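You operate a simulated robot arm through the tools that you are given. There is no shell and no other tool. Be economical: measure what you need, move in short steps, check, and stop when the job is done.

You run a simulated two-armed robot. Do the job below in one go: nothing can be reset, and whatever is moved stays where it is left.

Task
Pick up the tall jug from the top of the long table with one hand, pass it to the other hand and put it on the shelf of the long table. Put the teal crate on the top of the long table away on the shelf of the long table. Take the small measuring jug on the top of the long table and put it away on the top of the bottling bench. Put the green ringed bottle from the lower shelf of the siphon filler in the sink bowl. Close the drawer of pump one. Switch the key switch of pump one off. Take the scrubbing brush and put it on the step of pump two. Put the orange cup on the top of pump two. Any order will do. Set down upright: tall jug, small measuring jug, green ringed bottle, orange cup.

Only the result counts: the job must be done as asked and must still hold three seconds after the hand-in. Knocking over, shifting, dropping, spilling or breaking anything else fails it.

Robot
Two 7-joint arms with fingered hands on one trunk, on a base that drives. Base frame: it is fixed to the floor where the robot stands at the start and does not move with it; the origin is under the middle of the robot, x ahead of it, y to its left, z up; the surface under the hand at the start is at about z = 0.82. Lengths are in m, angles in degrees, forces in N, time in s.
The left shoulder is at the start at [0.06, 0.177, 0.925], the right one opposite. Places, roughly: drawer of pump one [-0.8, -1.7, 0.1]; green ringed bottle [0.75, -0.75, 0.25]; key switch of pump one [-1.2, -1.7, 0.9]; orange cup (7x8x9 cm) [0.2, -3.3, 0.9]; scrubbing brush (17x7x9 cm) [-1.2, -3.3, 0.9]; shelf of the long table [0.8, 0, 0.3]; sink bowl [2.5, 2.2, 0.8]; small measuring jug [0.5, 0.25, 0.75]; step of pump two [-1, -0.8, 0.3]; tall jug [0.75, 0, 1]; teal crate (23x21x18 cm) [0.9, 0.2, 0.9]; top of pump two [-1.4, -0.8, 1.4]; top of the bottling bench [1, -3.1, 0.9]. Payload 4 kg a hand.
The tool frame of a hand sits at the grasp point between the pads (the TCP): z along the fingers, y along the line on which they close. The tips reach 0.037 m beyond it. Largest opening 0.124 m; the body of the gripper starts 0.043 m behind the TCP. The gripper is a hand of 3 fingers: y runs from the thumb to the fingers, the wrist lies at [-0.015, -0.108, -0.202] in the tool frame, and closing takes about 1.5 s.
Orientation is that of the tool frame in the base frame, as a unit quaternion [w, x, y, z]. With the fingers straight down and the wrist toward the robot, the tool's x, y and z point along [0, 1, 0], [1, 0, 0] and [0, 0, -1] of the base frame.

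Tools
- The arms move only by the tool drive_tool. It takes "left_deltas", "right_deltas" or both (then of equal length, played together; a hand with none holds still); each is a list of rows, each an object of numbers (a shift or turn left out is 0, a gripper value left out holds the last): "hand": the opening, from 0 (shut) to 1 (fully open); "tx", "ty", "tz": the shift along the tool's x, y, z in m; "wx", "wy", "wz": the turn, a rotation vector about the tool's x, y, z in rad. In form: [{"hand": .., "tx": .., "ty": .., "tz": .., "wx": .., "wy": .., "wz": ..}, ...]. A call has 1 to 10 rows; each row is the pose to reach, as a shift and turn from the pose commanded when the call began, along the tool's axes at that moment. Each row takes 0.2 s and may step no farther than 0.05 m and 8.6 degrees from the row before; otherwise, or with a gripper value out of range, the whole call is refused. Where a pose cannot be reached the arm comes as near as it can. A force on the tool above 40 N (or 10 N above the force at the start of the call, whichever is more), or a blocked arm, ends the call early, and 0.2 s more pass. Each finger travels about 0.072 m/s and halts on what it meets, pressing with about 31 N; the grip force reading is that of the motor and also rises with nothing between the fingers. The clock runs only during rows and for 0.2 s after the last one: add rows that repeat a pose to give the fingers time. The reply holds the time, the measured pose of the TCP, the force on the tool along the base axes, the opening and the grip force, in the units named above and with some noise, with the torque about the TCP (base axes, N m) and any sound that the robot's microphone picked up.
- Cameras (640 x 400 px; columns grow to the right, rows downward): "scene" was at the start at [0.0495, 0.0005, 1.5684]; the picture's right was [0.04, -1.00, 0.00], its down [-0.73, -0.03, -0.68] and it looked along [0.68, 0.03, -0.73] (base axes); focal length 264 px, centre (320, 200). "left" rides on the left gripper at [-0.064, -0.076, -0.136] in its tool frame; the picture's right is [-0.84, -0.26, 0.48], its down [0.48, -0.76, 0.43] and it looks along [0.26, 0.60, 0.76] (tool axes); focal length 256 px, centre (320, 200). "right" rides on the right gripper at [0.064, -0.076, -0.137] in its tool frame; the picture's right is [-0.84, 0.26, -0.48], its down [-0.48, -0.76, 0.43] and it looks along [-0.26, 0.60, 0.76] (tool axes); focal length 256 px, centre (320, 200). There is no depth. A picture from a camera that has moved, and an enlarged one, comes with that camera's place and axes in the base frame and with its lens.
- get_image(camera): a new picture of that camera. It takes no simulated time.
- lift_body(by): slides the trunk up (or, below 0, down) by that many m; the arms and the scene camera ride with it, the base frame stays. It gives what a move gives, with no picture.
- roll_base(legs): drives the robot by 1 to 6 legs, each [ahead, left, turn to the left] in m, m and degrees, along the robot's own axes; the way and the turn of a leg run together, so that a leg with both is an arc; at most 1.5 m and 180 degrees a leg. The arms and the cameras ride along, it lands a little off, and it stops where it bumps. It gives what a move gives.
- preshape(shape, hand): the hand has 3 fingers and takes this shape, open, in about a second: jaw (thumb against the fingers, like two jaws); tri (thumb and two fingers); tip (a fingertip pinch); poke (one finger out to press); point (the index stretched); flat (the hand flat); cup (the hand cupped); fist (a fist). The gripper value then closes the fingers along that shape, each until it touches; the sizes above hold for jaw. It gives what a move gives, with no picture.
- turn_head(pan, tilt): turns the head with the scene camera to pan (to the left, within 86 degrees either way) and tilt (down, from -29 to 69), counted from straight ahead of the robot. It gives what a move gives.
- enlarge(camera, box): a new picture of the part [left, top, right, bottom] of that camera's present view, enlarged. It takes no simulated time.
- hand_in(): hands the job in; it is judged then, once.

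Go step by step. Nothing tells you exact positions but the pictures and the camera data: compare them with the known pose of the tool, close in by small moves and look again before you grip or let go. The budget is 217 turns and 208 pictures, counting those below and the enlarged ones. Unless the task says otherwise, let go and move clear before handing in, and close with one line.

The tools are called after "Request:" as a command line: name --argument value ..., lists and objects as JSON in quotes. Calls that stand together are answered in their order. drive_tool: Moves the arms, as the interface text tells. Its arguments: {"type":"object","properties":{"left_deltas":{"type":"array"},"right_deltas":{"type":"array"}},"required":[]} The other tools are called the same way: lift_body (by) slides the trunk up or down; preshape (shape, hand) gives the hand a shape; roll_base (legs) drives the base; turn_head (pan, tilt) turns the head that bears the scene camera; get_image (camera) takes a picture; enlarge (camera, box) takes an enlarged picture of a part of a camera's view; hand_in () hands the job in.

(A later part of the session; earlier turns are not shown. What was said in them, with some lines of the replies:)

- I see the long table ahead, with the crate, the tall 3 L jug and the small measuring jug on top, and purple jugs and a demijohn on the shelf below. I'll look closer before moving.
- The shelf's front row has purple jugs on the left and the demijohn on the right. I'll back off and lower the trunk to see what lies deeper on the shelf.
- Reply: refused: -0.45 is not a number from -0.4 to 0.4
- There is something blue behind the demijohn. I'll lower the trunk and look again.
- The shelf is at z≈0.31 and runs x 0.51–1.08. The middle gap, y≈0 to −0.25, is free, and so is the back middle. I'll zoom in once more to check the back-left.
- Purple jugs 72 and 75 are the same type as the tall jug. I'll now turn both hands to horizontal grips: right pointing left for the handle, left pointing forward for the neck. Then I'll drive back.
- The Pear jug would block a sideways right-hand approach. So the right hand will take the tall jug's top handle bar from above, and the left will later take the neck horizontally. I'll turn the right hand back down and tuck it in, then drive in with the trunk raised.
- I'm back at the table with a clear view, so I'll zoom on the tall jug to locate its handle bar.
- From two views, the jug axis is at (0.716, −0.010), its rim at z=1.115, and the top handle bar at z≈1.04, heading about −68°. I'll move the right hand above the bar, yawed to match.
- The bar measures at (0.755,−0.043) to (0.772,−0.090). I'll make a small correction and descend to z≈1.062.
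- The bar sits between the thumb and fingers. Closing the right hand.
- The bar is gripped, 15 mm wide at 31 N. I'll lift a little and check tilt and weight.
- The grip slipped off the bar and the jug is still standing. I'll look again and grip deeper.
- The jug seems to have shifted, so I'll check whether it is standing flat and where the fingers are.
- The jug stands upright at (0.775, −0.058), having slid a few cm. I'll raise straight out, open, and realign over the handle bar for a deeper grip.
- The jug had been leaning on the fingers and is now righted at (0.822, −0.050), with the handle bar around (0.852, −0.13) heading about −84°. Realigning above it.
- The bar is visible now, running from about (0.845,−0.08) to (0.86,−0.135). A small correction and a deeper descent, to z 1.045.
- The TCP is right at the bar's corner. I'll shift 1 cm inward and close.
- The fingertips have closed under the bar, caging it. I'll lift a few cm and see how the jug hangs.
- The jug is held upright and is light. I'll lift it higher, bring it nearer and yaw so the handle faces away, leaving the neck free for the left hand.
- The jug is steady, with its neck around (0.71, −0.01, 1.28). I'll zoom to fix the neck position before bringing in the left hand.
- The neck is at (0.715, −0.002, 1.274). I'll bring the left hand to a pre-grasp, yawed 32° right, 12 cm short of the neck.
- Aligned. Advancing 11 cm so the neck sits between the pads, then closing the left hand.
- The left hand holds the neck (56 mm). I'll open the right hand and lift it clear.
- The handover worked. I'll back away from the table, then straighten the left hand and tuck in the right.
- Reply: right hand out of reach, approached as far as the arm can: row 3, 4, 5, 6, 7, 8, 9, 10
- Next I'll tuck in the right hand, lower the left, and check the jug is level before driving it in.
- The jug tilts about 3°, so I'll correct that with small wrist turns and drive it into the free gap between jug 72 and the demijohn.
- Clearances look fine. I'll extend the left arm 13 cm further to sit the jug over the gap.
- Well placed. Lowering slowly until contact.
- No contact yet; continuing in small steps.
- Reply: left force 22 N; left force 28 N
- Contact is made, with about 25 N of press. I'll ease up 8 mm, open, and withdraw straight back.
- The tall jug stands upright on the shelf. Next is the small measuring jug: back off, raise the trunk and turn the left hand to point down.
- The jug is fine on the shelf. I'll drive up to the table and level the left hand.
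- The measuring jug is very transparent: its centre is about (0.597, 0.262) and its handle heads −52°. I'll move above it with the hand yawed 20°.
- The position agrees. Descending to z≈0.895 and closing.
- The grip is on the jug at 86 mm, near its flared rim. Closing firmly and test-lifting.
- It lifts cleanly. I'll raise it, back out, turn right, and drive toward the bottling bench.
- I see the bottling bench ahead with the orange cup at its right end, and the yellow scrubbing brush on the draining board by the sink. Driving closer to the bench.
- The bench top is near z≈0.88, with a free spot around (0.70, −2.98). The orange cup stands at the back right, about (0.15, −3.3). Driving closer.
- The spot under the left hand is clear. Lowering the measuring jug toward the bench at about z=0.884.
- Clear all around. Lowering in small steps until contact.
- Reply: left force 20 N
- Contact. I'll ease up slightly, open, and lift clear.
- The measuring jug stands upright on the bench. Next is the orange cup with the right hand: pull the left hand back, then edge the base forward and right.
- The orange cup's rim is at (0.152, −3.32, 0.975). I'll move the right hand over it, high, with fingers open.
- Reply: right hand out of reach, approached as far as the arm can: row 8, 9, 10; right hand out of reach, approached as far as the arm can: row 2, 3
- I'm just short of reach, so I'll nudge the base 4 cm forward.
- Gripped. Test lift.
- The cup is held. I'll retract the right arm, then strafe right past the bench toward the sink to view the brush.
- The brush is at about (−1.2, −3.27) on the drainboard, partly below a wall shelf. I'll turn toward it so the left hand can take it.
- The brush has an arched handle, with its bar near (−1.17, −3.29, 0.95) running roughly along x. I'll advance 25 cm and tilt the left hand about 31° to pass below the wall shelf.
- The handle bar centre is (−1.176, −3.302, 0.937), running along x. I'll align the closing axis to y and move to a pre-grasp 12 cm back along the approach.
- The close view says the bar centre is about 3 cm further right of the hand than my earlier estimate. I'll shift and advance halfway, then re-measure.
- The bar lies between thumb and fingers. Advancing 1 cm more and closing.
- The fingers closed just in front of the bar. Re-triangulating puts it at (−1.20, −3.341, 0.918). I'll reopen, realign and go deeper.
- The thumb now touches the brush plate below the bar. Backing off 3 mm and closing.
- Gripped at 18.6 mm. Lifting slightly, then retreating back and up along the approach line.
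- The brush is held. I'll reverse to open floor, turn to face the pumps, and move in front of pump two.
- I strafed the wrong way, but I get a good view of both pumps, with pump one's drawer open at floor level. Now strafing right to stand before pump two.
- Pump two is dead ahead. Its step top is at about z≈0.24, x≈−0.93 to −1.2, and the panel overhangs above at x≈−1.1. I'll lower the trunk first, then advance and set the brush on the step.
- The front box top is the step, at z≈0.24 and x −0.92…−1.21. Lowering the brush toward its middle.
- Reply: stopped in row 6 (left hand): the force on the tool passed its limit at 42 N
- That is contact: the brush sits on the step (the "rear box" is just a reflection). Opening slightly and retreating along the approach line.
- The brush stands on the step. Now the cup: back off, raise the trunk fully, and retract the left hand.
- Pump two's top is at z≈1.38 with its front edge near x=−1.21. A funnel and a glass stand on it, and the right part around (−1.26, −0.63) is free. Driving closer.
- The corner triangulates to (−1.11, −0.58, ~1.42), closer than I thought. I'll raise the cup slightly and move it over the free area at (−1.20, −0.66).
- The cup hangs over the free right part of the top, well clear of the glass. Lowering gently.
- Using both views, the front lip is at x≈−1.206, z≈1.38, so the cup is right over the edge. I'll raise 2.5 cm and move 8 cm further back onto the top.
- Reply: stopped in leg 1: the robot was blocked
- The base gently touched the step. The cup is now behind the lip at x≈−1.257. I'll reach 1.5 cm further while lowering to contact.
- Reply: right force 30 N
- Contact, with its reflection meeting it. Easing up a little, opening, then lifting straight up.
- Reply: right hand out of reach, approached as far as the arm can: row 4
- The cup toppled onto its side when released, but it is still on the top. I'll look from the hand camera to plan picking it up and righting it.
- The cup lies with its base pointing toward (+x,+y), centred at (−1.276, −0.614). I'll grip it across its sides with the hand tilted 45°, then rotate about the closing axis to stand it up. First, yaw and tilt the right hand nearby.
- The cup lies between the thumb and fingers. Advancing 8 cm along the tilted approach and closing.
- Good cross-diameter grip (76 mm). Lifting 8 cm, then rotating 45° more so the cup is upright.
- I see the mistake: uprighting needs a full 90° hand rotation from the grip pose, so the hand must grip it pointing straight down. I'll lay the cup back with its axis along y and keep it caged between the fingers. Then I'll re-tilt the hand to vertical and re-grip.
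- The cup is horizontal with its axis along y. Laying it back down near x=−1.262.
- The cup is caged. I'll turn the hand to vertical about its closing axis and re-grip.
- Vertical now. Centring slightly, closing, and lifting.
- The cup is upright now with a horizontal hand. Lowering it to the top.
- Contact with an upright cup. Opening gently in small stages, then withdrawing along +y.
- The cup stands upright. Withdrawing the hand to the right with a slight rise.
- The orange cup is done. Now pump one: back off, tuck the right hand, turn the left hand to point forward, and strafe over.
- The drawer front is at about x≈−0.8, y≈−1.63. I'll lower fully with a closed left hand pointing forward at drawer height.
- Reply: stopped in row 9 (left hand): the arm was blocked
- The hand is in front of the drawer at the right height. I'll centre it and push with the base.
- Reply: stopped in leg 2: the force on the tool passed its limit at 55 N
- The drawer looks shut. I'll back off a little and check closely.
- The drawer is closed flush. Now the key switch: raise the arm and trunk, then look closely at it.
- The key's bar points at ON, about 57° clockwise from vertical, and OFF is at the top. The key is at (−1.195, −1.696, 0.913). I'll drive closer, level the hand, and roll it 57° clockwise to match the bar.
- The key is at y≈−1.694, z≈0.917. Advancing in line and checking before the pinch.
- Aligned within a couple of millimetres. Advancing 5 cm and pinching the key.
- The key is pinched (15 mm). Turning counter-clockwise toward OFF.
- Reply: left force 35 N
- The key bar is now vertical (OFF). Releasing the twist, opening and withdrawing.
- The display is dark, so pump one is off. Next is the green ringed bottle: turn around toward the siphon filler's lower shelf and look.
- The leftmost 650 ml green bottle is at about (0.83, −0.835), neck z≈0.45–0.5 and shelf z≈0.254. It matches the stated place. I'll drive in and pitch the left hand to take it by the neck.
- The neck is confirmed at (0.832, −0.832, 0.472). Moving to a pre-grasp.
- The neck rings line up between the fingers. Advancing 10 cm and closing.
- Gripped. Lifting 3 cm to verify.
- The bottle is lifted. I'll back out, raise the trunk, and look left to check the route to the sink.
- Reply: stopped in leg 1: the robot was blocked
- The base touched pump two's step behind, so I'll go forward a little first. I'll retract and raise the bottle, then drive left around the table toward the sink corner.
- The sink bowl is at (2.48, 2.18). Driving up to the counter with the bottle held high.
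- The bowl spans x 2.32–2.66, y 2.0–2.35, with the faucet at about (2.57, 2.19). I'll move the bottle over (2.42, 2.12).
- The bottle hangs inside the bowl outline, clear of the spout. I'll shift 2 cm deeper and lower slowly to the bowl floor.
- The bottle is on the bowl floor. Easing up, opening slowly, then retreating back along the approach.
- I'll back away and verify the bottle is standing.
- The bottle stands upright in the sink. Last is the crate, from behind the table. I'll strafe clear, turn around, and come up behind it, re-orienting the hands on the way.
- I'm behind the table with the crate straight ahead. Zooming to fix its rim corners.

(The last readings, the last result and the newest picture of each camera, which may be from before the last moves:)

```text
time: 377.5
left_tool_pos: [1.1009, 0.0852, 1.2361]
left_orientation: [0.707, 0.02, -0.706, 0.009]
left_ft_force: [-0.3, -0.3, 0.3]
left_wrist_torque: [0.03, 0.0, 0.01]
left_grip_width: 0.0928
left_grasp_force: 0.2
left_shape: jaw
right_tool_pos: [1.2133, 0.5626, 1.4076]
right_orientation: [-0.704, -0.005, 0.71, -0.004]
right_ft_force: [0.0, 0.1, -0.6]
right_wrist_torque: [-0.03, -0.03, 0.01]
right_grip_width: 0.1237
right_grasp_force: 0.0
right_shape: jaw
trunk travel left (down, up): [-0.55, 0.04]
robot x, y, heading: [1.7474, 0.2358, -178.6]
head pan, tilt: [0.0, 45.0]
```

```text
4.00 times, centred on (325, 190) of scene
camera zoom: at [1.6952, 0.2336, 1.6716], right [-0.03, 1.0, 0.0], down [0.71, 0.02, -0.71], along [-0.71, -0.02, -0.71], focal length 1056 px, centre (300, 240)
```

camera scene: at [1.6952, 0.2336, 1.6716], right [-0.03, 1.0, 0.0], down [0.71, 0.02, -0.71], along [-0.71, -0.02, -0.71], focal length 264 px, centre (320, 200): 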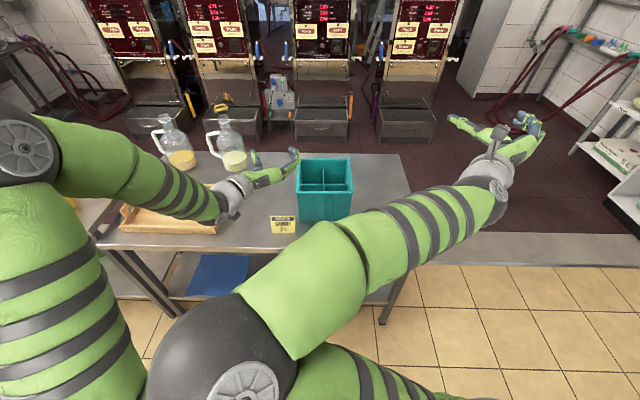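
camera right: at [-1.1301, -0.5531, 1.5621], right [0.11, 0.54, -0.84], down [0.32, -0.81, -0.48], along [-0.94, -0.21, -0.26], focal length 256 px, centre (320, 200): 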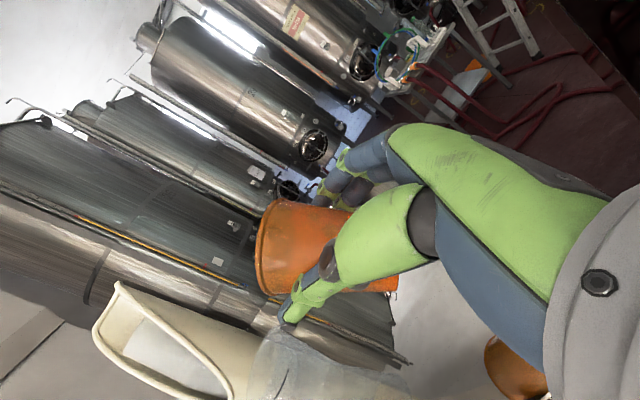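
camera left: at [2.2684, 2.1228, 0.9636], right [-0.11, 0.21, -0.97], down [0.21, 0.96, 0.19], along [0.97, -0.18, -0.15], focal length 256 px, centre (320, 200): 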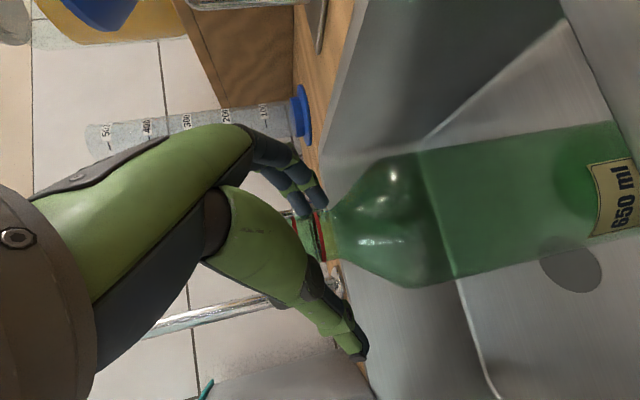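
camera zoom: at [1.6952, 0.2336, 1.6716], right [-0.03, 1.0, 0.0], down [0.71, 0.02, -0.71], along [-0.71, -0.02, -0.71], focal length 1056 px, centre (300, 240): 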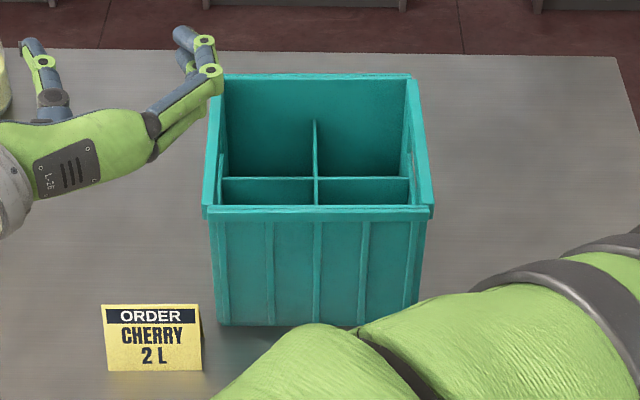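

The crate rim spans x 0.78–0.987, y 0.126–0.33. I'll pitch both hands 50° down and bring each above the middle of a side wall.

Request:
drive_tool --left_deltas '[{"tx": -0.009, "ty": 0.005, "tz": 0.017, "wy": -0.097, "hand": 0.6}, {"tx": -0.018, "ty": 0.011, "tz": 0.034, "wy": -0.194}, {"tx": -0.027, "ty": 0.016, "tz": 0.051, "wy": -0.291}, {"tx": -0.036, "ty": 0.021, "tz": 0.068, "wy": -0.388}, {"tx": -0.045, "ty": 0.027, "tz": 0.085, "wy": -0.485}, {"tx": -0.054, "ty": 0.032, "tz": 0.102, "wy": -0.582}, {"tx": -0.063, "ty": 0.037, "tz": 0.119, "wy": -0.679}, {"tx": -0.072, "ty": 0.043, "tz": 0.136, "wy": -0.776}, {"tx": -0.08, "ty": 0.048, "tz": 0.152, "wy": -0.873}]' --right_deltas '[{"tx": -0.022, "ty": -0.0264, "tz": 0.0293, "wy": -0.097, "hand": 0.6}, {"tx": -0.044, "ty": -0.0528, "tz": 0.0587, "wy": -0.194}, {"tx": -0.067, "ty": -0.0792, "tz": 0.088, "wy": -0.291}, {"tx": -0.089, "ty": -0.1056, "tz": 0.1173, "wy": -0.388}, {"tx": -0.111, "ty": -0.132, "tz": 0.1467, "wy": -0.485}, {"tx": -0.133, "ty": -0.1584, "tz": 0.176, "wy": -0.582}, {"tx": -0.156, "ty": -0.1848, "tz": 0.2053, "wy": -0.679}, {"tx": -0.178, "ty": -0.2112, "tz": 0.2347, "wy": -0.776}, {"tx": -0.2, "ty": -0.2376, "tz": 0.264, "wy": -0.873}]'

Request:
enlarge --camera "scene" --box '[240, 110, 420, 240]'

```text
time: 379.5
left_tool_pos: [0.9458, 0.1278, 1.1549]
left_orientation: [-0.34, -0.021, 0.94, 0.0]
left_ft_force: [-0.9, 0.7, 0.5]
left_wrist_torque: [-0.03, 0.0, 0.01]
left_grip_width: 0.0749
left_grasp_force: 0.0
left_shape: jaw
right_tool_pos: [0.954, 0.3232, 1.2033]
right_orientation: [-0.335, -0.006, 0.942, 0.0]
right_ft_force: [-0.4, -0.3, 0.0]
right_wrist_torque: [-0.01, -0.03, 0.03]
right_grip_width: 0.0745
right_grasp_force: 0.0
right_shape: jaw
trunk travel left (down, up): [-0.55, 0.04]
robot x, y, heading: [1.7479, 0.2393, -178.7]
head pan, tilt: [0.0, 45.0]
```

```text
3.08 times, centred on (330, 175) of scene
camera zoom: at [1.6928, 0.2337, 1.6714], right [-0.03, 1.0, 0.0], down [0.71, 0.02, -0.71], along [-0.71, -0.02, -0.71], focal length 812 px, centre (289, 277)
```

zoom: 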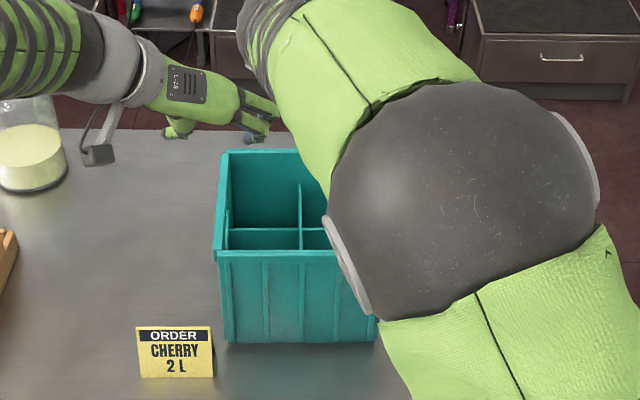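

Request:
drive_tool --left_deltas '[{"tx": -0.0166, "ty": 0.002, "tz": 0.024}, {"tx": -0.0333, "ty": 0.003, "tz": 0.048}, {"tx": -0.05, "ty": 0.005, "tz": 0.072}, {"tx": -0.0666, "ty": 0.007, "tz": 0.095}, {"tx": -0.0666, "ty": 0.007, "tz": 0.095}]' --right_deltas '[{"tx": -0.022, "tz": 0.035}, {"tx": -0.044, "tz": 0.069}, {"tx": -0.066, "tz": 0.104}, {"tx": -0.0887, "tz": 0.138}, {"tx": -0.0887, "tz": 0.138}]'

Request:
get_image --camera "left"

Request:
get_image --camera "right"

```text
time: 380.7
left_tool_pos: [0.9372, 0.1353, 1.0403]
left_orientation: [-0.341, -0.021, 0.94, 0.0]
left_ft_force: [0.2, -0.9, -0.2]
left_wrist_torque: [-0.01, 0.0, -0.02]
left_grip_width: 0.0747
left_grasp_force: 0.1
left_shape: jaw
right_tool_pos: [0.9341, 0.3241, 1.0451]
right_orientation: [-0.339, -0.006, 0.941, -0.002]
right_ft_force: [0.5, 0.1, -0.4]
right_wrist_torque: [0.01, 0.0, -0.04]
right_grip_width: 0.0746
right_grasp_force: 0.0
right_shape: jaw
trunk travel left (down, up): [-0.55, 0.04]
robot x, y, heading: [1.7458, 0.2368, -178.4]
head pan, tilt: [0.0, 45.0]
```

```text
29 pictures are left
camera left: at [1.0765, 0.0634, 1.1025], right [0.34, -0.23, -0.91], down [-0.62, -0.79, -0.03], along [-0.71, 0.58, -0.41], focal length 256 px, centre (320, 200)
```

left: 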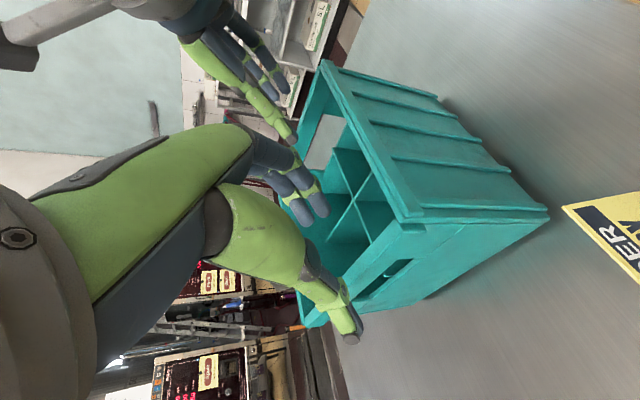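

```text
28 pictures are left
camera right: at [0.9732, 0.2494, 1.1913], right [0.95, 0.27, -0.16], down [0.11, -0.76, -0.64], along [-0.29, 0.6, -0.75], focal length 256 px, centre (320, 200)
```

right: 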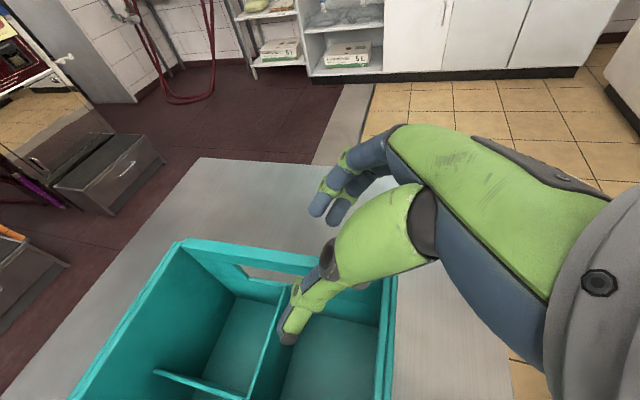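

Both hands straddle the side walls. Advancing 8 cm and closing both.

Request:
drive_tool --left_deltas '[{"tz": 0.03}, {"tz": 0.06}, {"tz": 0.08}, {"tz": 0.08, "hand": 0}, {"tz": 0.08, "hand": 0}, {"tz": 0.08, "hand": 0}, {"tz": 0.08, "hand": 0}, {"tz": 0.08, "hand": 0}]' --right_deltas '[{"tz": 0.03}, {"tz": 0.06}, {"tz": 0.082}, {"tz": 0.082, "hand": 0}, {"tz": 0.082, "hand": 0}, {"tz": 0.082, "hand": 0}, {"tz": 0.082, "hand": 0}, {"tz": 0.082, "hand": 0}]'

Request:
get_image --camera "left"

Request:
get_image --camera "right"

```text
time: 382.5
left_tool_pos: [0.8836, 0.1313, 0.9802]
left_orientation: [-0.342, -0.023, 0.939, 0.0]
left_ft_force: [0.4, -10.1, 0.9]
left_wrist_torque: [-0.03, -0.12, -0.13]
left_grip_width: 0.0108
left_grasp_force: 31.2
left_shape: jaw
right_tool_pos: [0.934, 0.3182, 0.9976]
right_orientation: [-0.337, -0.005, 0.941, 0.001]
right_ft_force: [0.0, 9.0, -0.2]
right_wrist_torque: [0.47, 0.02, -0.44]
right_grip_width: 0.0182
right_grasp_force: 30.9
right_shape: jaw
right hand out of reach, approached as far as the arm can: row 1, 2, 3, 4, 5, 6, 7, 8
trunk travel left (down, up): [-0.55, 0.04]
robot x, y, heading: [1.7474, 0.2394, -178.6]
head pan, tilt: [0.0, 45.0]
```

```text
27 pictures are left
camera left: at [1.0223, 0.0609, 1.0426], right [0.34, -0.23, -0.91], down [-0.62, -0.79, -0.03], along [-0.71, 0.57, -0.41], focal length 256 px, centre (320, 200)
```

left: 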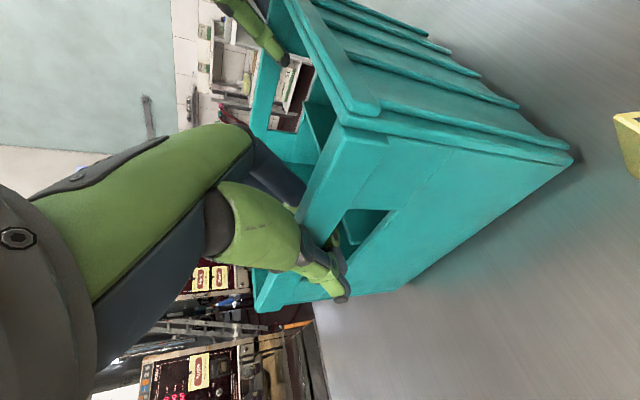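

```text
26 pictures are left
camera right: at [0.9735, 0.2436, 1.1441], right [0.95, 0.27, -0.16], down [0.1, -0.76, -0.65], along [-0.29, 0.6, -0.75], focal length 256 px, centre (320, 200)
```

right: 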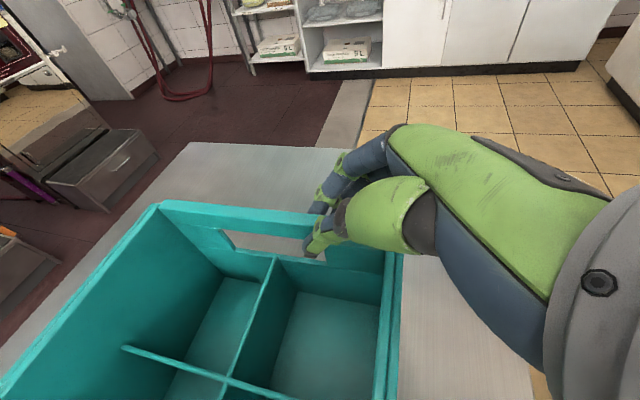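

Both walls are gripped, the right one slightly nearer to me. I'll lift with the trunk, shift right away from the order card, and back out.

Request:
lift_body --by 0.04

Request:
enlarge --camera "left" --box '[240, 100, 640, 350]'

```text
time: 383.4
left_tool_pos: [0.8827, 0.1325, 1.0204]
left_orientation: [-0.342, -0.022, 0.94, 0.0]
left_ft_force: [-0.5, -14.3, -1.3]
left_wrist_torque: [-0.06, -0.18, -0.11]
left_grip_width: 0.0115
left_grasp_force: 30.8
left_shape: jaw
right_tool_pos: [0.9343, 0.3165, 1.0379]
right_orientation: [-0.338, -0.005, 0.941, 0.0]
right_ft_force: [1.9, 14.4, -3.4]
right_wrist_torque: [0.45, -0.01, -0.58]
right_grip_width: 0.0185
right_grasp_force: 30.8
right_shape: jaw
trunk travel left (down, up): [-0.59, 0.0]
robot x, y, heading: [1.7445, 0.2381, -178.8]
head pan, tilt: [0.0, 45.0]
```

```text
1.60 times, centred on (440, 225) of left
camera zoom: at [1.0219, 0.0618, 1.0823], right [0.34, -0.23, -0.91], down [-0.62, -0.79, -0.03], along [-0.71, 0.57, -0.41], focal length 410 px, centre (128, 160)
```

zoom: 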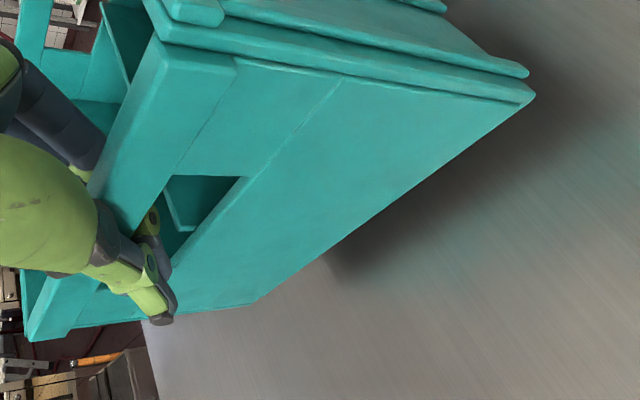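

The crate is airborne. The counter behind me limits reversing at this y, so I must slide left to y≈0.09 first. I'll raise both arms 6.5 cm together so the crate clears the order card.

Request:
drive_tool --left_deltas '[{"tx": 0.0083, "tz": -0.01}, {"tx": 0.0166, "tz": -0.02}, {"tx": 0.025, "tz": -0.03}, {"tx": 0.0332, "tz": -0.04}, {"tx": 0.0415, "tz": -0.05}, {"tx": 0.0415, "tz": -0.05}]' --right_deltas '[{"tx": 0.0082, "tz": -0.0101}, {"tx": 0.0164, "tz": -0.0202}, {"tx": 0.0246, "tz": -0.0302}, {"tx": 0.0328, "tz": -0.0403}, {"tx": 0.041, "tz": -0.0504}, {"tx": 0.041, "tz": -0.0504}]'

Request:
get_image --camera "scene"

```text
time: 384.8
left_tool_pos: [0.8834, 0.1332, 1.0848]
left_orientation: [-0.342, -0.022, 0.939, 0.0]
left_ft_force: [-0.1, -13.8, -0.6]
left_wrist_torque: [-0.03, -0.18, -0.08]
left_grip_width: 0.0109
left_grasp_force: 30.7
left_shape: jaw
right_tool_pos: [0.9325, 0.3168, 1.1054]
right_orientation: [-0.338, -0.006, 0.941, -0.001]
right_ft_force: [0.8, 13.8, -2.6]
right_wrist_torque: [0.39, -0.05, -0.55]
right_grip_width: 0.0187
right_grasp_force: 31.0
right_shape: jaw
trunk travel left (down, up): [-0.59, 0.0]
robot x, y, heading: [1.7479, 0.2369, -178.6]
head pan, tilt: [0.0, 45.0]
```

```text
24 pictures are left
camera scene: at [1.6944, 0.2336, 1.7115], right [-0.03, 1.0, 0.0], down [0.71, 0.02, -0.71], along [-0.71, -0.02, -0.71], focal length 264 px, centre (320, 200)
```

scene: 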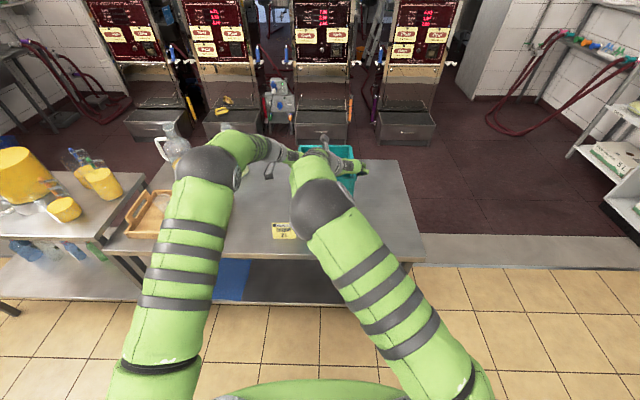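

Request:
drive_tool --left_deltas '[{"tx": 0.008, "tz": -0.0096}, {"tx": 0.016, "tz": -0.0192}, {"tx": 0.016, "tz": -0.0192}]' --right_deltas '[{"tx": 0.0079, "tz": -0.0097}, {"tx": 0.0158, "tz": -0.0194}, {"tx": 0.0158, "tz": -0.0194}]'

Request:
roll_base --legs '[[0, 0.15, 0], [-0.37, 0, 0]]'

Request:
get_image --camera "scene"

```text
time: 385.6
left_tool_pos: [0.8848, 0.1335, 1.11]
left_orientation: [-0.342, -0.022, 0.939, 0.0]
left_ft_force: [-0.8, -14.4, -0.7]
left_wrist_torque: [-0.06, -0.16, -0.06]
left_grip_width: 0.0112
left_grasp_force: 31.0
left_shape: jaw
right_tool_pos: [0.9331, 0.3187, 1.1287]
right_orientation: [-0.338, -0.006, 0.941, 0.001]
right_ft_force: [0.5, 14.2, -2.6]
right_wrist_torque: [0.42, 0.03, -0.54]
right_grip_width: 0.0188
right_grasp_force: 31.0
right_shape: jaw
trunk travel left (down, up): [-0.59, 0.0]
robot x, y, heading: [1.7524, 0.2409, -178.5]
head pan, tilt: [0.0, 45.0]
```

```text
time: 388.9
left_tool_pos: [1.2489, 0.0009, 1.1092]
left_orientation: [-0.342, -0.016, 0.939, 0.002]
left_ft_force: [-0.8, -14.4, -1.1]
left_wrist_torque: [-0.05, -0.18, -0.07]
left_grip_width: 0.0111
left_grasp_force: 30.9
left_shape: jaw
right_tool_pos: [1.301, 0.1848, 1.1303]
right_orientation: [-0.338, 0.0, 0.941, 0.002]
right_ft_force: [0.3, 14.5, -2.6]
right_wrist_torque: [0.43, -0.02, -0.55]
right_grip_width: 0.0191
right_grasp_force: 30.7
right_shape: jaw
trunk travel left (down, up): [-0.59, 0.0]
robot x, y, heading: [2.1092, 0.0921, -179.3]
head pan, tilt: [0.0, 45.0]
```

```text
23 pictures are left
camera scene: at [2.0611, 0.0904, 1.7116], right [-0.01, 1.0, 0.0], down [0.71, 0.01, -0.71], along [-0.71, -0.01, -0.71], focal length 264 px, centre (320, 200)
```

scene: 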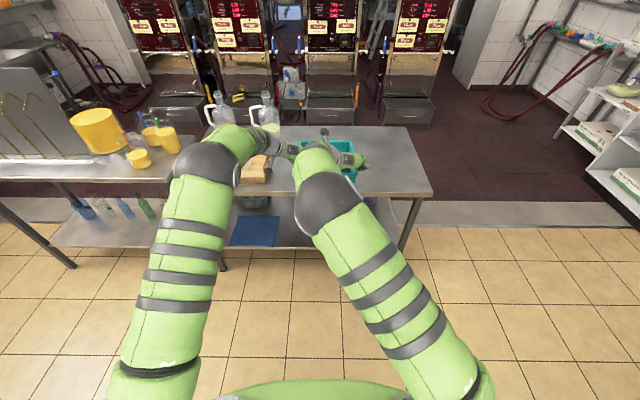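

The crate is past the table's back edge. I'll back a bit more, lower the arms, then the trunk, to shelf height.

Request:
roll_base --legs '[[-0.06, 0, 0]]'

Request:
drive_tool --left_deltas '[{"tx": -0.0115, "tz": 0.0138}, {"tx": -0.023, "tz": 0.0276}, {"tx": -0.0345, "tz": 0.0415}, {"tx": -0.046, "tz": 0.0553}, {"tx": -0.0575, "tz": 0.069}, {"tx": -0.0575, "tz": 0.069}]' --right_deltas '[{"tx": -0.0114, "tz": 0.0139}, {"tx": -0.0227, "tz": 0.0279}, {"tx": -0.034, "tz": 0.0418}, {"tx": -0.0454, "tz": 0.0558}, {"tx": -0.0568, "tz": 0.0697}, {"tx": -0.0568, "tz": 0.0697}]'

Request:
lift_body --by -0.4

Request:
lift_body --by -0.12

Request:
turn_head --pan 0 --tilt 35

Request:
get_image --camera "scene"

```text
time: 389.8
left_tool_pos: [1.3085, 0.0013, 1.1122]
left_orientation: [-0.343, -0.016, 0.939, 0.001]
left_ft_force: [0.7, -9.3, -0.6]
left_wrist_torque: [-0.03, -0.09, -0.12]
left_grip_width: 0.01
left_grasp_force: 31.7
left_shape: jaw
right_tool_pos: [1.3606, 0.1841, 1.1307]
right_orientation: [-0.339, 0.0, 0.941, 0.002]
right_ft_force: [0.1, 9.0, -2.7]
right_wrist_torque: [0.3, -0.07, -0.4]
right_grip_width: 0.0185
right_grasp_force: 31.1
right_shape: jaw
trunk travel left (down, up): [-0.59, 0.0]
robot x, y, heading: [2.1711, 0.0943, -179.2]
head pan, tilt: [0.0, 45.0]
```

```text
time: 391.2
left_tool_pos: [1.3071, -0.0005, 1.0203]
left_orientation: [-0.342, -0.017, 0.94, 0.001]
left_ft_force: [1.4, -2.6, -0.9]
left_wrist_torque: [-0.01, -0.08, -0.12]
left_grip_width: 0.0091
left_grasp_force: 31.7
left_shape: jaw
right_tool_pos: [1.3604, 0.1873, 1.039]
right_orientation: [-0.339, 0.0, 0.941, 0.003]
right_ft_force: [-1.6, 3.9, -3.1]
right_wrist_torque: [0.28, -0.05, -0.35]
right_grip_width: 0.0181
right_grasp_force: 31.1
right_shape: jaw
trunk travel left (down, up): [-0.59, 0.0]
robot x, y, heading: [2.1733, 0.094, -179.5]
head pan, tilt: [0.0, 45.0]
```

```text
time: 395.1
left_tool_pos: [1.3067, -0.0008, 0.6208]
left_orientation: [-0.342, -0.016, 0.94, 0.001]
left_ft_force: [1.7, -2.8, -0.8]
left_wrist_torque: [-0.06, -0.07, -0.1]
left_grip_width: 0.0094
left_grasp_force: 30.8
left_shape: jaw
right_tool_pos: [1.3604, 0.186, 0.6405]
right_orientation: [-0.338, 0.0, 0.941, 0.003]
right_ft_force: [-0.9, 3.2, -2.3]
right_wrist_torque: [0.26, -0.05, -0.3]
right_grip_width: 0.0183
right_grasp_force: 31.0
right_shape: jaw
trunk travel left (down, up): [-0.19, 0.4]
robot x, y, heading: [2.1673, 0.095, -179.1]
head pan, tilt: [0.0, 45.0]
```

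```text
time: 396.6
left_tool_pos: [1.3063, -0.0002, 0.5002]
left_orientation: [-0.341, -0.017, 0.94, 0.002]
left_ft_force: [1.9, -3.5, -0.1]
left_wrist_torque: [0.01, -0.13, -0.09]
left_grip_width: 0.0093
left_grasp_force: 30.4
left_shape: jaw
right_tool_pos: [1.3605, 0.1868, 0.5185]
right_orientation: [-0.338, -0.001, 0.941, 0.003]
right_ft_force: [-1.2, 3.7, -3.2]
right_wrist_torque: [0.25, -0.05, -0.33]
right_grip_width: 0.0182
right_grasp_force: 31.1
right_shape: jaw
trunk travel left (down, up): [-0.07, 0.52]
robot x, y, heading: [2.1679, 0.0935, -179.1]
head pan, tilt: [0.0, 45.0]
```

```text
time: 397.3
left_tool_pos: [1.3074, 0.0001, 0.5006]
left_orientation: [-0.343, -0.017, 0.939, 0.002]
left_ft_force: [1.2, -3.0, -1.2]
left_wrist_torque: [-0.05, -0.11, -0.09]
left_grip_width: 0.0097
left_grasp_force: 31.1
left_shape: jaw
right_tool_pos: [1.3596, 0.1863, 0.5183]
right_orientation: [-0.338, 0.0, 0.941, 0.002]
right_ft_force: [-1.4, 3.8, -2.9]
right_wrist_torque: [0.22, -0.09, -0.34]
right_grip_width: 0.018
right_grasp_force: 30.7
right_shape: jaw
trunk travel left (down, up): [-0.07, 0.52]
robot x, y, heading: [2.1709, 0.0931, -179.1]
head pan, tilt: [0.0, 35.0]
```

```text
22 pictures are left
camera scene: at [2.1125, 0.0909, 1.2063], right [-0.01, 1.0, 0.0], down [0.57, 0.01, -0.82], along [-0.82, -0.01, -0.57], focal length 264 px, centre (320, 200)
```

scene: 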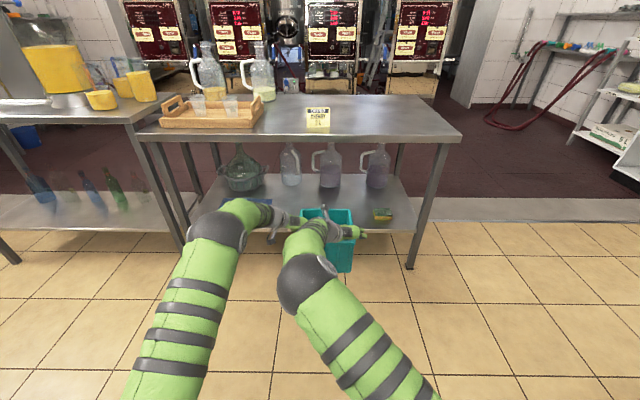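

The card still stands, and the shelf space between cloth and sponge lines up. Driving the crate in over the shelf.

Request:
roll_base --legs '[[0.2, 0, -0.5]]'

Request:
enlarge --camera "scene" --box '[200, 100, 480, 300]'

```text
time: 398.9
left_tool_pos: [1.1069, 0.0016, 0.4997]
left_orientation: [-0.343, -0.013, 0.939, 0.002]
left_ft_force: [0.0, -2.7, -0.8]
left_wrist_torque: [0.0, -0.08, -0.06]
left_grip_width: 0.0095
left_grasp_force: 30.8
left_shape: jaw
right_tool_pos: [1.1613, 0.1889, 0.5191]
right_orientation: [-0.337, 0.003, 0.941, 0.004]
right_ft_force: [-0.7, 3.7, -3.6]
right_wrist_torque: [0.21, -0.09, -0.31]
right_grip_width: 0.0183
right_grasp_force: 30.6
right_shape: jaw
trunk travel left (down, up): [-0.07, 0.52]
robot x, y, heading: [1.9715, 0.0934, -179.5]
head pan, tilt: [0.0, 35.0]
```

```text
2.00 times, centred on (340, 200) of scene
camera zoom: at [1.9127, 0.0893, 1.2063], right [-0.01, 1.0, 0.0], down [0.57, 0.0, -0.82], along [-0.82, -0.01, -0.57], focal length 528 px, centre (280, 200)
```

zoom: 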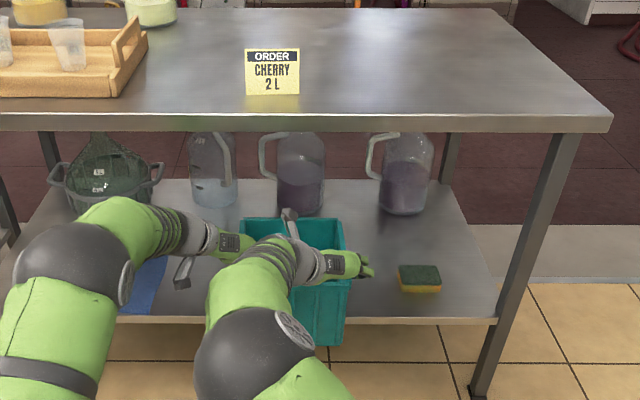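

Request:
roll_base --legs '[[0.165, 0, 0]]'

Request:
enlarge --camera "scene" --box '[200, 140, 480, 340]'

```text
time: 400.3
left_tool_pos: [0.9428, 0.0003, 0.4992]
left_orientation: [-0.342, -0.015, 0.94, 0.002]
left_ft_force: [1.3, -3.0, -0.8]
left_wrist_torque: [0.0, -0.08, -0.06]
left_grip_width: 0.0089
left_grasp_force: 30.6
left_shape: jaw
right_tool_pos: [0.9977, 0.1877, 0.5201]
right_orientation: [-0.338, 0.004, 0.941, 0.003]
right_ft_force: [-1.3, 2.5, -3.6]
right_wrist_torque: [0.19, -0.07, -0.32]
right_grip_width: 0.018
right_grasp_force: 31.3
right_shape: jaw
trunk travel left (down, up): [-0.07, 0.52]
robot x, y, heading: [1.8078, 0.089, -179.8]
head pan, tilt: [0.0, 35.0]
```

```text
2.00 times, centred on (340, 240) of scene
camera zoom: at [1.7489, 0.088, 1.2063], right [-0.01, 1.0, 0.0], down [0.57, 0.0, -0.82], along [-0.82, -0.01, -0.57], focal length 528 px, centre (280, 120)
```

zoom: 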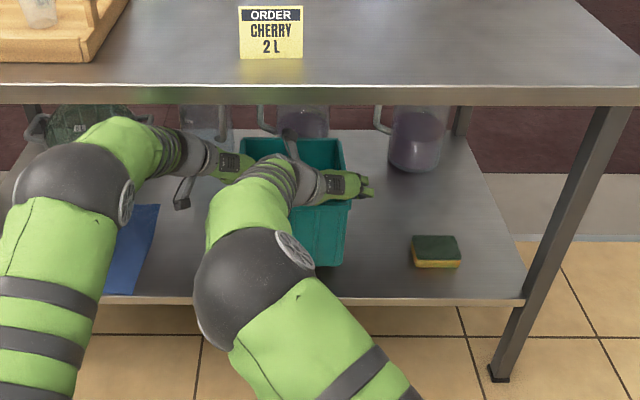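

The crate sits fully over the shelf. Lowering with the trunk.

Request:
lift_body --by -0.028

Request:
lift_body --by -0.008

```text
time: 401.0
left_tool_pos: [0.9427, 0.0008, 0.4734]
left_orientation: [-0.341, -0.015, 0.94, 0.002]
left_ft_force: [0.9, -0.2, -0.3]
left_wrist_torque: [-0.04, -0.08, -0.09]
left_grip_width: 0.009
left_grasp_force: 30.6
left_shape: jaw
right_tool_pos: [0.9981, 0.188, 0.4909]
right_orientation: [-0.339, 0.003, 0.941, 0.004]
right_ft_force: [-1.9, 1.2, -2.9]
right_wrist_torque: [0.22, -0.06, -0.28]
right_grip_width: 0.0179
right_grasp_force: 30.8
right_shape: jaw
trunk travel left (down, up): [-0.042, 0.548]
robot x, y, heading: [1.8098, 0.0894, -179.7]
head pan, tilt: [0.0, 35.0]
```

```text
time: 401.6
left_tool_pos: [0.9434, 0.0011, 0.4623]
left_orientation: [-0.342, -0.015, 0.939, 0.002]
left_ft_force: [1.6, -0.7, -0.8]
left_wrist_torque: [0.01, -0.07, -0.1]
left_grip_width: 0.0091
left_grasp_force: 30.6
left_shape: jaw
right_tool_pos: [0.9974, 0.1883, 0.4824]
right_orientation: [-0.338, 0.003, 0.941, 0.005]
right_ft_force: [-1.2, 1.7, -3.4]
right_wrist_torque: [0.19, -0.09, -0.27]
right_grip_width: 0.0183
right_grasp_force: 31.0
right_shape: jaw
trunk travel left (down, up): [-0.034, 0.556]
robot x, y, heading: [1.8115, 0.0937, -179.6]
head pan, tilt: [0.0, 35.0]
```

Request:
lift_body --by -0.006

Request:
lift_body --by -0.005

Request:
enlarge --camera "scene" --box '[250, 190, 430, 300]'

```text
time: 402.2
left_tool_pos: [0.9429, 0.0011, 0.4578]
left_orientation: [-0.343, -0.016, 0.939, 0.002]
left_ft_force: [1.1, -1.6, -0.5]
left_wrist_torque: [-0.01, 0.01, -0.07]
left_grip_width: 0.0092
left_grasp_force: 30.7
left_shape: jaw
right_tool_pos: [0.998, 0.1894, 0.4784]
right_orientation: [-0.338, 0.003, 0.941, 0.004]
right_ft_force: [-0.9, 1.7, -0.4]
right_wrist_torque: [0.3, 0.13, -0.27]
right_grip_width: 0.0181
right_grasp_force: 31.2
right_shape: jaw
trunk travel left (down, up): [-0.028, 0.562]
robot x, y, heading: [1.8076, 0.0904, -179.8]
head pan, tilt: [0.0, 35.0]
```

```text
time: 402.7
left_tool_pos: [0.9435, 0.0006, 0.4563]
left_orientation: [-0.344, -0.015, 0.939, 0.002]
left_ft_force: [-1.4, -3.4, 3.1]
left_wrist_torque: [0.03, -0.04, -0.07]
left_grip_width: 0.0093
left_grasp_force: 30.7
left_shape: jaw
right_tool_pos: [0.9967, 0.1882, 0.4774]
right_orientation: [-0.341, 0.002, 0.94, 0.003]
right_ft_force: [4.0, 1.0, 19.4]
right_wrist_torque: [0.83, 0.3, -0.47]
right_grip_width: 0.0176
right_grasp_force: 31.0
right_shape: jaw
trunk travel left (down, up): [-0.023, 0.567]
robot x, y, heading: [1.8034, 0.0916, -179.8]
head pan, tilt: [0.0, 35.0]
```

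```text
3.56 times, centred on (340, 245) of scene
camera zoom: at [1.751, 0.0877, 1.1598], right [-0.01, 1.0, 0.0], down [0.57, 0.0, -0.82], along [-0.82, -0.01, -0.57], focal length 939 px, centre (249, 40)
```

zoom: 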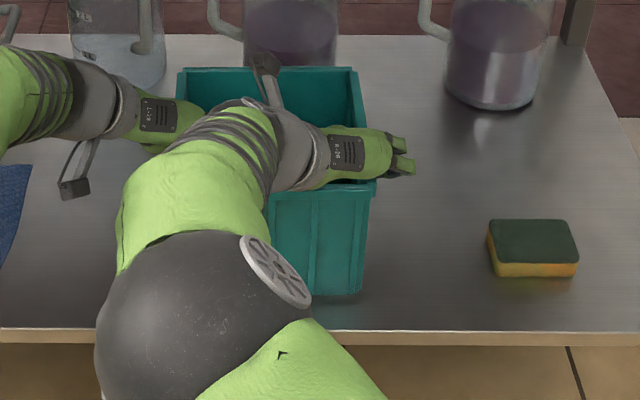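

The crate is resting on the shelf. Opening both hands, then lifting the fingers out along the approach.

Request:
drive_tool --left_deltas '[{"hand": 0.3}, {"hand": 0.6}, {"hand": 0.6}, {"hand": 0.6}, {"hand": 0.6}, {"tz": -0.03}, {"tz": -0.06}, {"tz": -0.098}, {"tz": -0.098}]' --right_deltas '[{"hand": 0.3}, {"hand": 0.6}, {"hand": 0.6}, {"hand": 0.6}, {"hand": 0.6}, {"tz": -0.03}, {"tz": -0.06}, {"tz": -0.098}, {"tz": -0.098}]'

Request:
enlarge --camera "scene" --box '[250, 170, 430, 300]'

Request:
get_image --camera "right"

```text
time: 404.7
left_tool_pos: [1.004, 0.0028, 0.5264]
left_orientation: [-0.342, -0.014, 0.94, 0.003]
left_ft_force: [-0.3, 0.7, 0.5]
left_wrist_torque: [0.0, 0.0, 0.01]
left_grip_width: 0.074
left_grasp_force: 0.0
left_shape: jaw
right_tool_pos: [1.0588, 0.1869, 0.5473]
right_orientation: [-0.338, 0.003, 0.941, 0.003]
right_ft_force: [-0.5, 0.0, 0.6]
right_wrist_torque: [-0.02, -0.03, -0.02]
right_grip_width: 0.0741
right_grasp_force: 0.0
right_shape: jaw
trunk travel left (down, up): [-0.023, 0.567]
robot x, y, heading: [1.8096, 0.0919, -179.6]
head pan, tilt: [0.0, 35.0]
```

```text
3.08 times, centred on (340, 235) of scene
camera zoom: at [1.7493, 0.088, 1.1593], right [-0.01, 1.0, 0.0], down [0.57, 0.0, -0.82], along [-0.82, -0.01, -0.57], focal length 812 px, centre (258, 92)
```

zoom: 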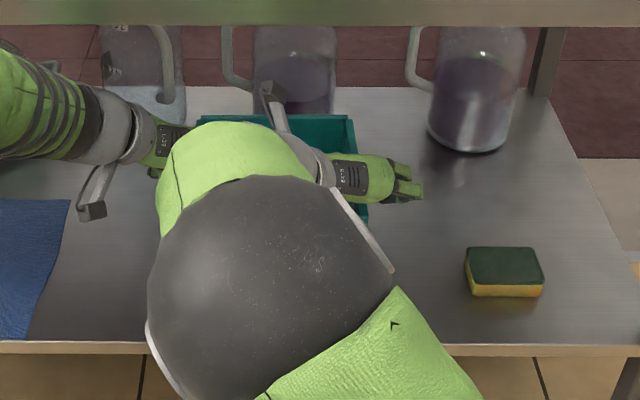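

```text
17 pictures are left
camera right: at [1.0968, 0.1108, 0.6926], right [0.96, 0.25, -0.16], down [0.09, -0.76, -0.65], along [-0.28, 0.6, -0.75], focal length 256 px, centre (320, 200)
```

right: 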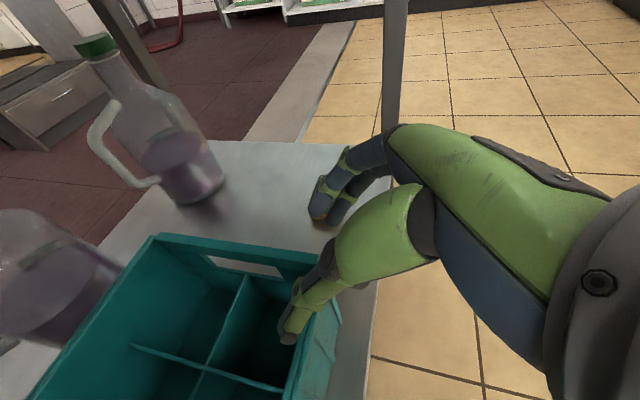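

The fingers are just above the rim. Raising a touch more and backing out.

Request:
lift_body --by 0.015

Request:
roll_base --legs '[[-0.35, 0, 0]]'

Request:
get_image --camera "scene"

```text
time: 405.3
left_tool_pos: [1.005, 0.0027, 0.5413]
left_orientation: [-0.342, -0.015, 0.94, 0.003]
left_ft_force: [-0.4, -0.7, -0.2]
left_wrist_torque: [0.0, -0.02, -0.01]
left_grip_width: 0.074
left_grasp_force: 0.0
left_shape: jaw
right_tool_pos: [1.0599, 0.1864, 0.5607]
right_orientation: [-0.338, 0.003, 0.941, 0.004]
right_ft_force: [-0.7, 0.2, -0.3]
right_wrist_torque: [0.0, 0.01, -0.01]
right_grip_width: 0.0741
right_grasp_force: 0.1
right_shape: jaw
trunk travel left (down, up): [-0.038, 0.552]
robot x, y, heading: [1.8069, 0.0927, -179.5]
head pan, tilt: [0.0, 35.0]
```

```text
time: 407.6
left_tool_pos: [1.3596, 0.0073, 0.5417]
left_orientation: [-0.342, -0.013, 0.94, 0.003]
left_ft_force: [-0.7, 0.1, 1.1]
left_wrist_torque: [0.0, 0.0, 0.01]
left_grip_width: 0.074
left_grasp_force: 0.1
left_shape: jaw
right_tool_pos: [1.414, 0.1922, 0.5616]
right_orientation: [-0.337, 0.005, 0.941, 0.005]
right_ft_force: [0.6, -0.5, -0.1]
right_wrist_torque: [0.01, 0.01, 0.0]
right_grip_width: 0.0739
right_grasp_force: 0.0
right_shape: jaw
trunk travel left (down, up): [-0.038, 0.552]
robot x, y, heading: [2.1623, 0.0961, -179.9]
head pan, tilt: [0.0, 35.0]
```

```text
16 pictures are left
camera scene: at [2.1042, 0.0901, 1.1743], right [0.0, 1.0, 0.0], down [0.57, 0.0, -0.82], along [-0.82, 0.0, -0.57], focal length 264 px, centre (320, 200)
```

scene: 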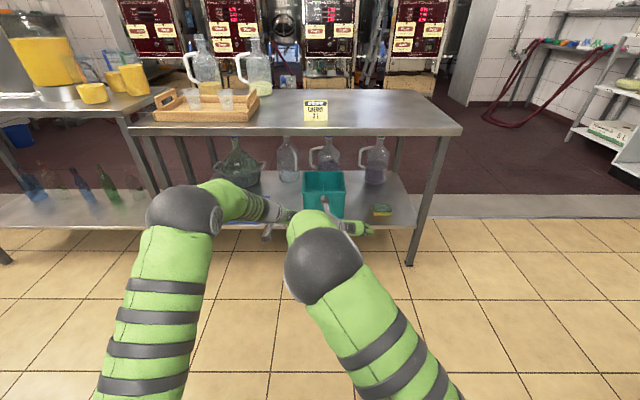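

The crate is on the shelf and everything around it stands. A final check of the cup and brush at pump two from here.

Request:
lift_body --by 0.4

Request:
turn_head --pan 12 --tilt 15

Request:
get_image --camera "scene"

```text
time: 411.4
left_tool_pos: [1.3584, 0.0074, 0.9415]
left_orientation: [-0.342, -0.012, 0.94, 0.004]
left_ft_force: [0.3, 0.2, -0.3]
left_wrist_torque: [0.02, 0.0, 0.02]
left_grip_width: 0.0738
left_grasp_force: 0.1
left_shape: jaw
right_tool_pos: [1.4148, 0.1909, 0.9621]
right_orientation: [-0.338, 0.005, 0.941, 0.005]
right_ft_force: [-0.5, 0.2, -0.3]
right_wrist_torque: [0.0, -0.01, -0.02]
right_grip_width: 0.074
right_grasp_force: 0.1
right_shape: jaw
trunk travel left (down, up): [-0.438, 0.152]
robot x, y, heading: [2.1637, 0.0918, -179.8]
head pan, tilt: [0.0, 35.0]
```

```text
time: 412.3
left_tool_pos: [1.3595, 0.0085, 0.9418]
left_orientation: [-0.343, -0.011, 0.939, 0.003]
left_ft_force: [-0.1, 0.3, -0.9]
left_wrist_torque: [-0.02, -0.01, -0.01]
left_grip_width: 0.0742
left_grasp_force: 0.0
left_shape: jaw
right_tool_pos: [1.4161, 0.192, 0.9613]
right_orientation: [-0.338, 0.004, 0.941, 0.004]
right_ft_force: [0.0, -0.5, 0.6]
right_wrist_torque: [-0.01, 0.02, 0.03]
right_grip_width: 0.0741
right_grasp_force: 0.0
right_shape: jaw
trunk travel left (down, up): [-0.438, 0.152]
robot x, y, heading: [2.1615, 0.0886, -179.8]
head pan, tilt: [12.0, 15.0]
```

```text
15 pictures are left
camera scene: at [2.1009, 0.0707, 1.6063], right [-0.21, 0.98, 0.0], down [0.25, 0.05, -0.97], along [-0.94, -0.2, -0.26], focal length 264 px, centre (320, 200)
```

scene: 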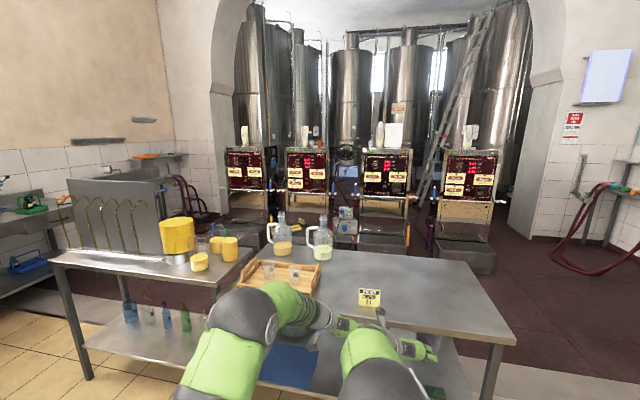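

Request:
enlarge --camera "scene" --box '[215, 110, 345, 260]'

```text
2.67 times, centred on (280, 185) of scene
camera zoom: at [2.1009, 0.0707, 1.6063], right [-0.21, 0.98, 0.0], down [0.25, 0.05, -0.97], along [-0.94, -0.2, -0.26], focal length 704 px, centre (427, 240)
```

zoom: 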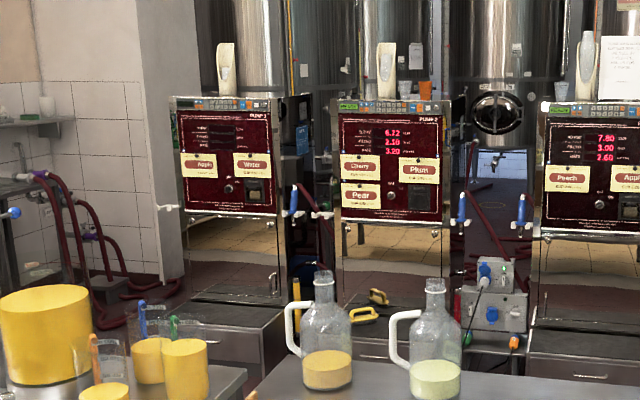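

The cup is upright on pump two, the brush is on its step, and pump one is dark with its drawer shut. The jug and crate are on the shelf, the measuring jug is on the bench, and the bottle is in the sink. Handing in.

Request:
hand_in

```text
The job is handed in.
```

All eight tasks are done and the job is handed in. The orange cup tipped onto its side once on top of pump two, and I set it upright again.
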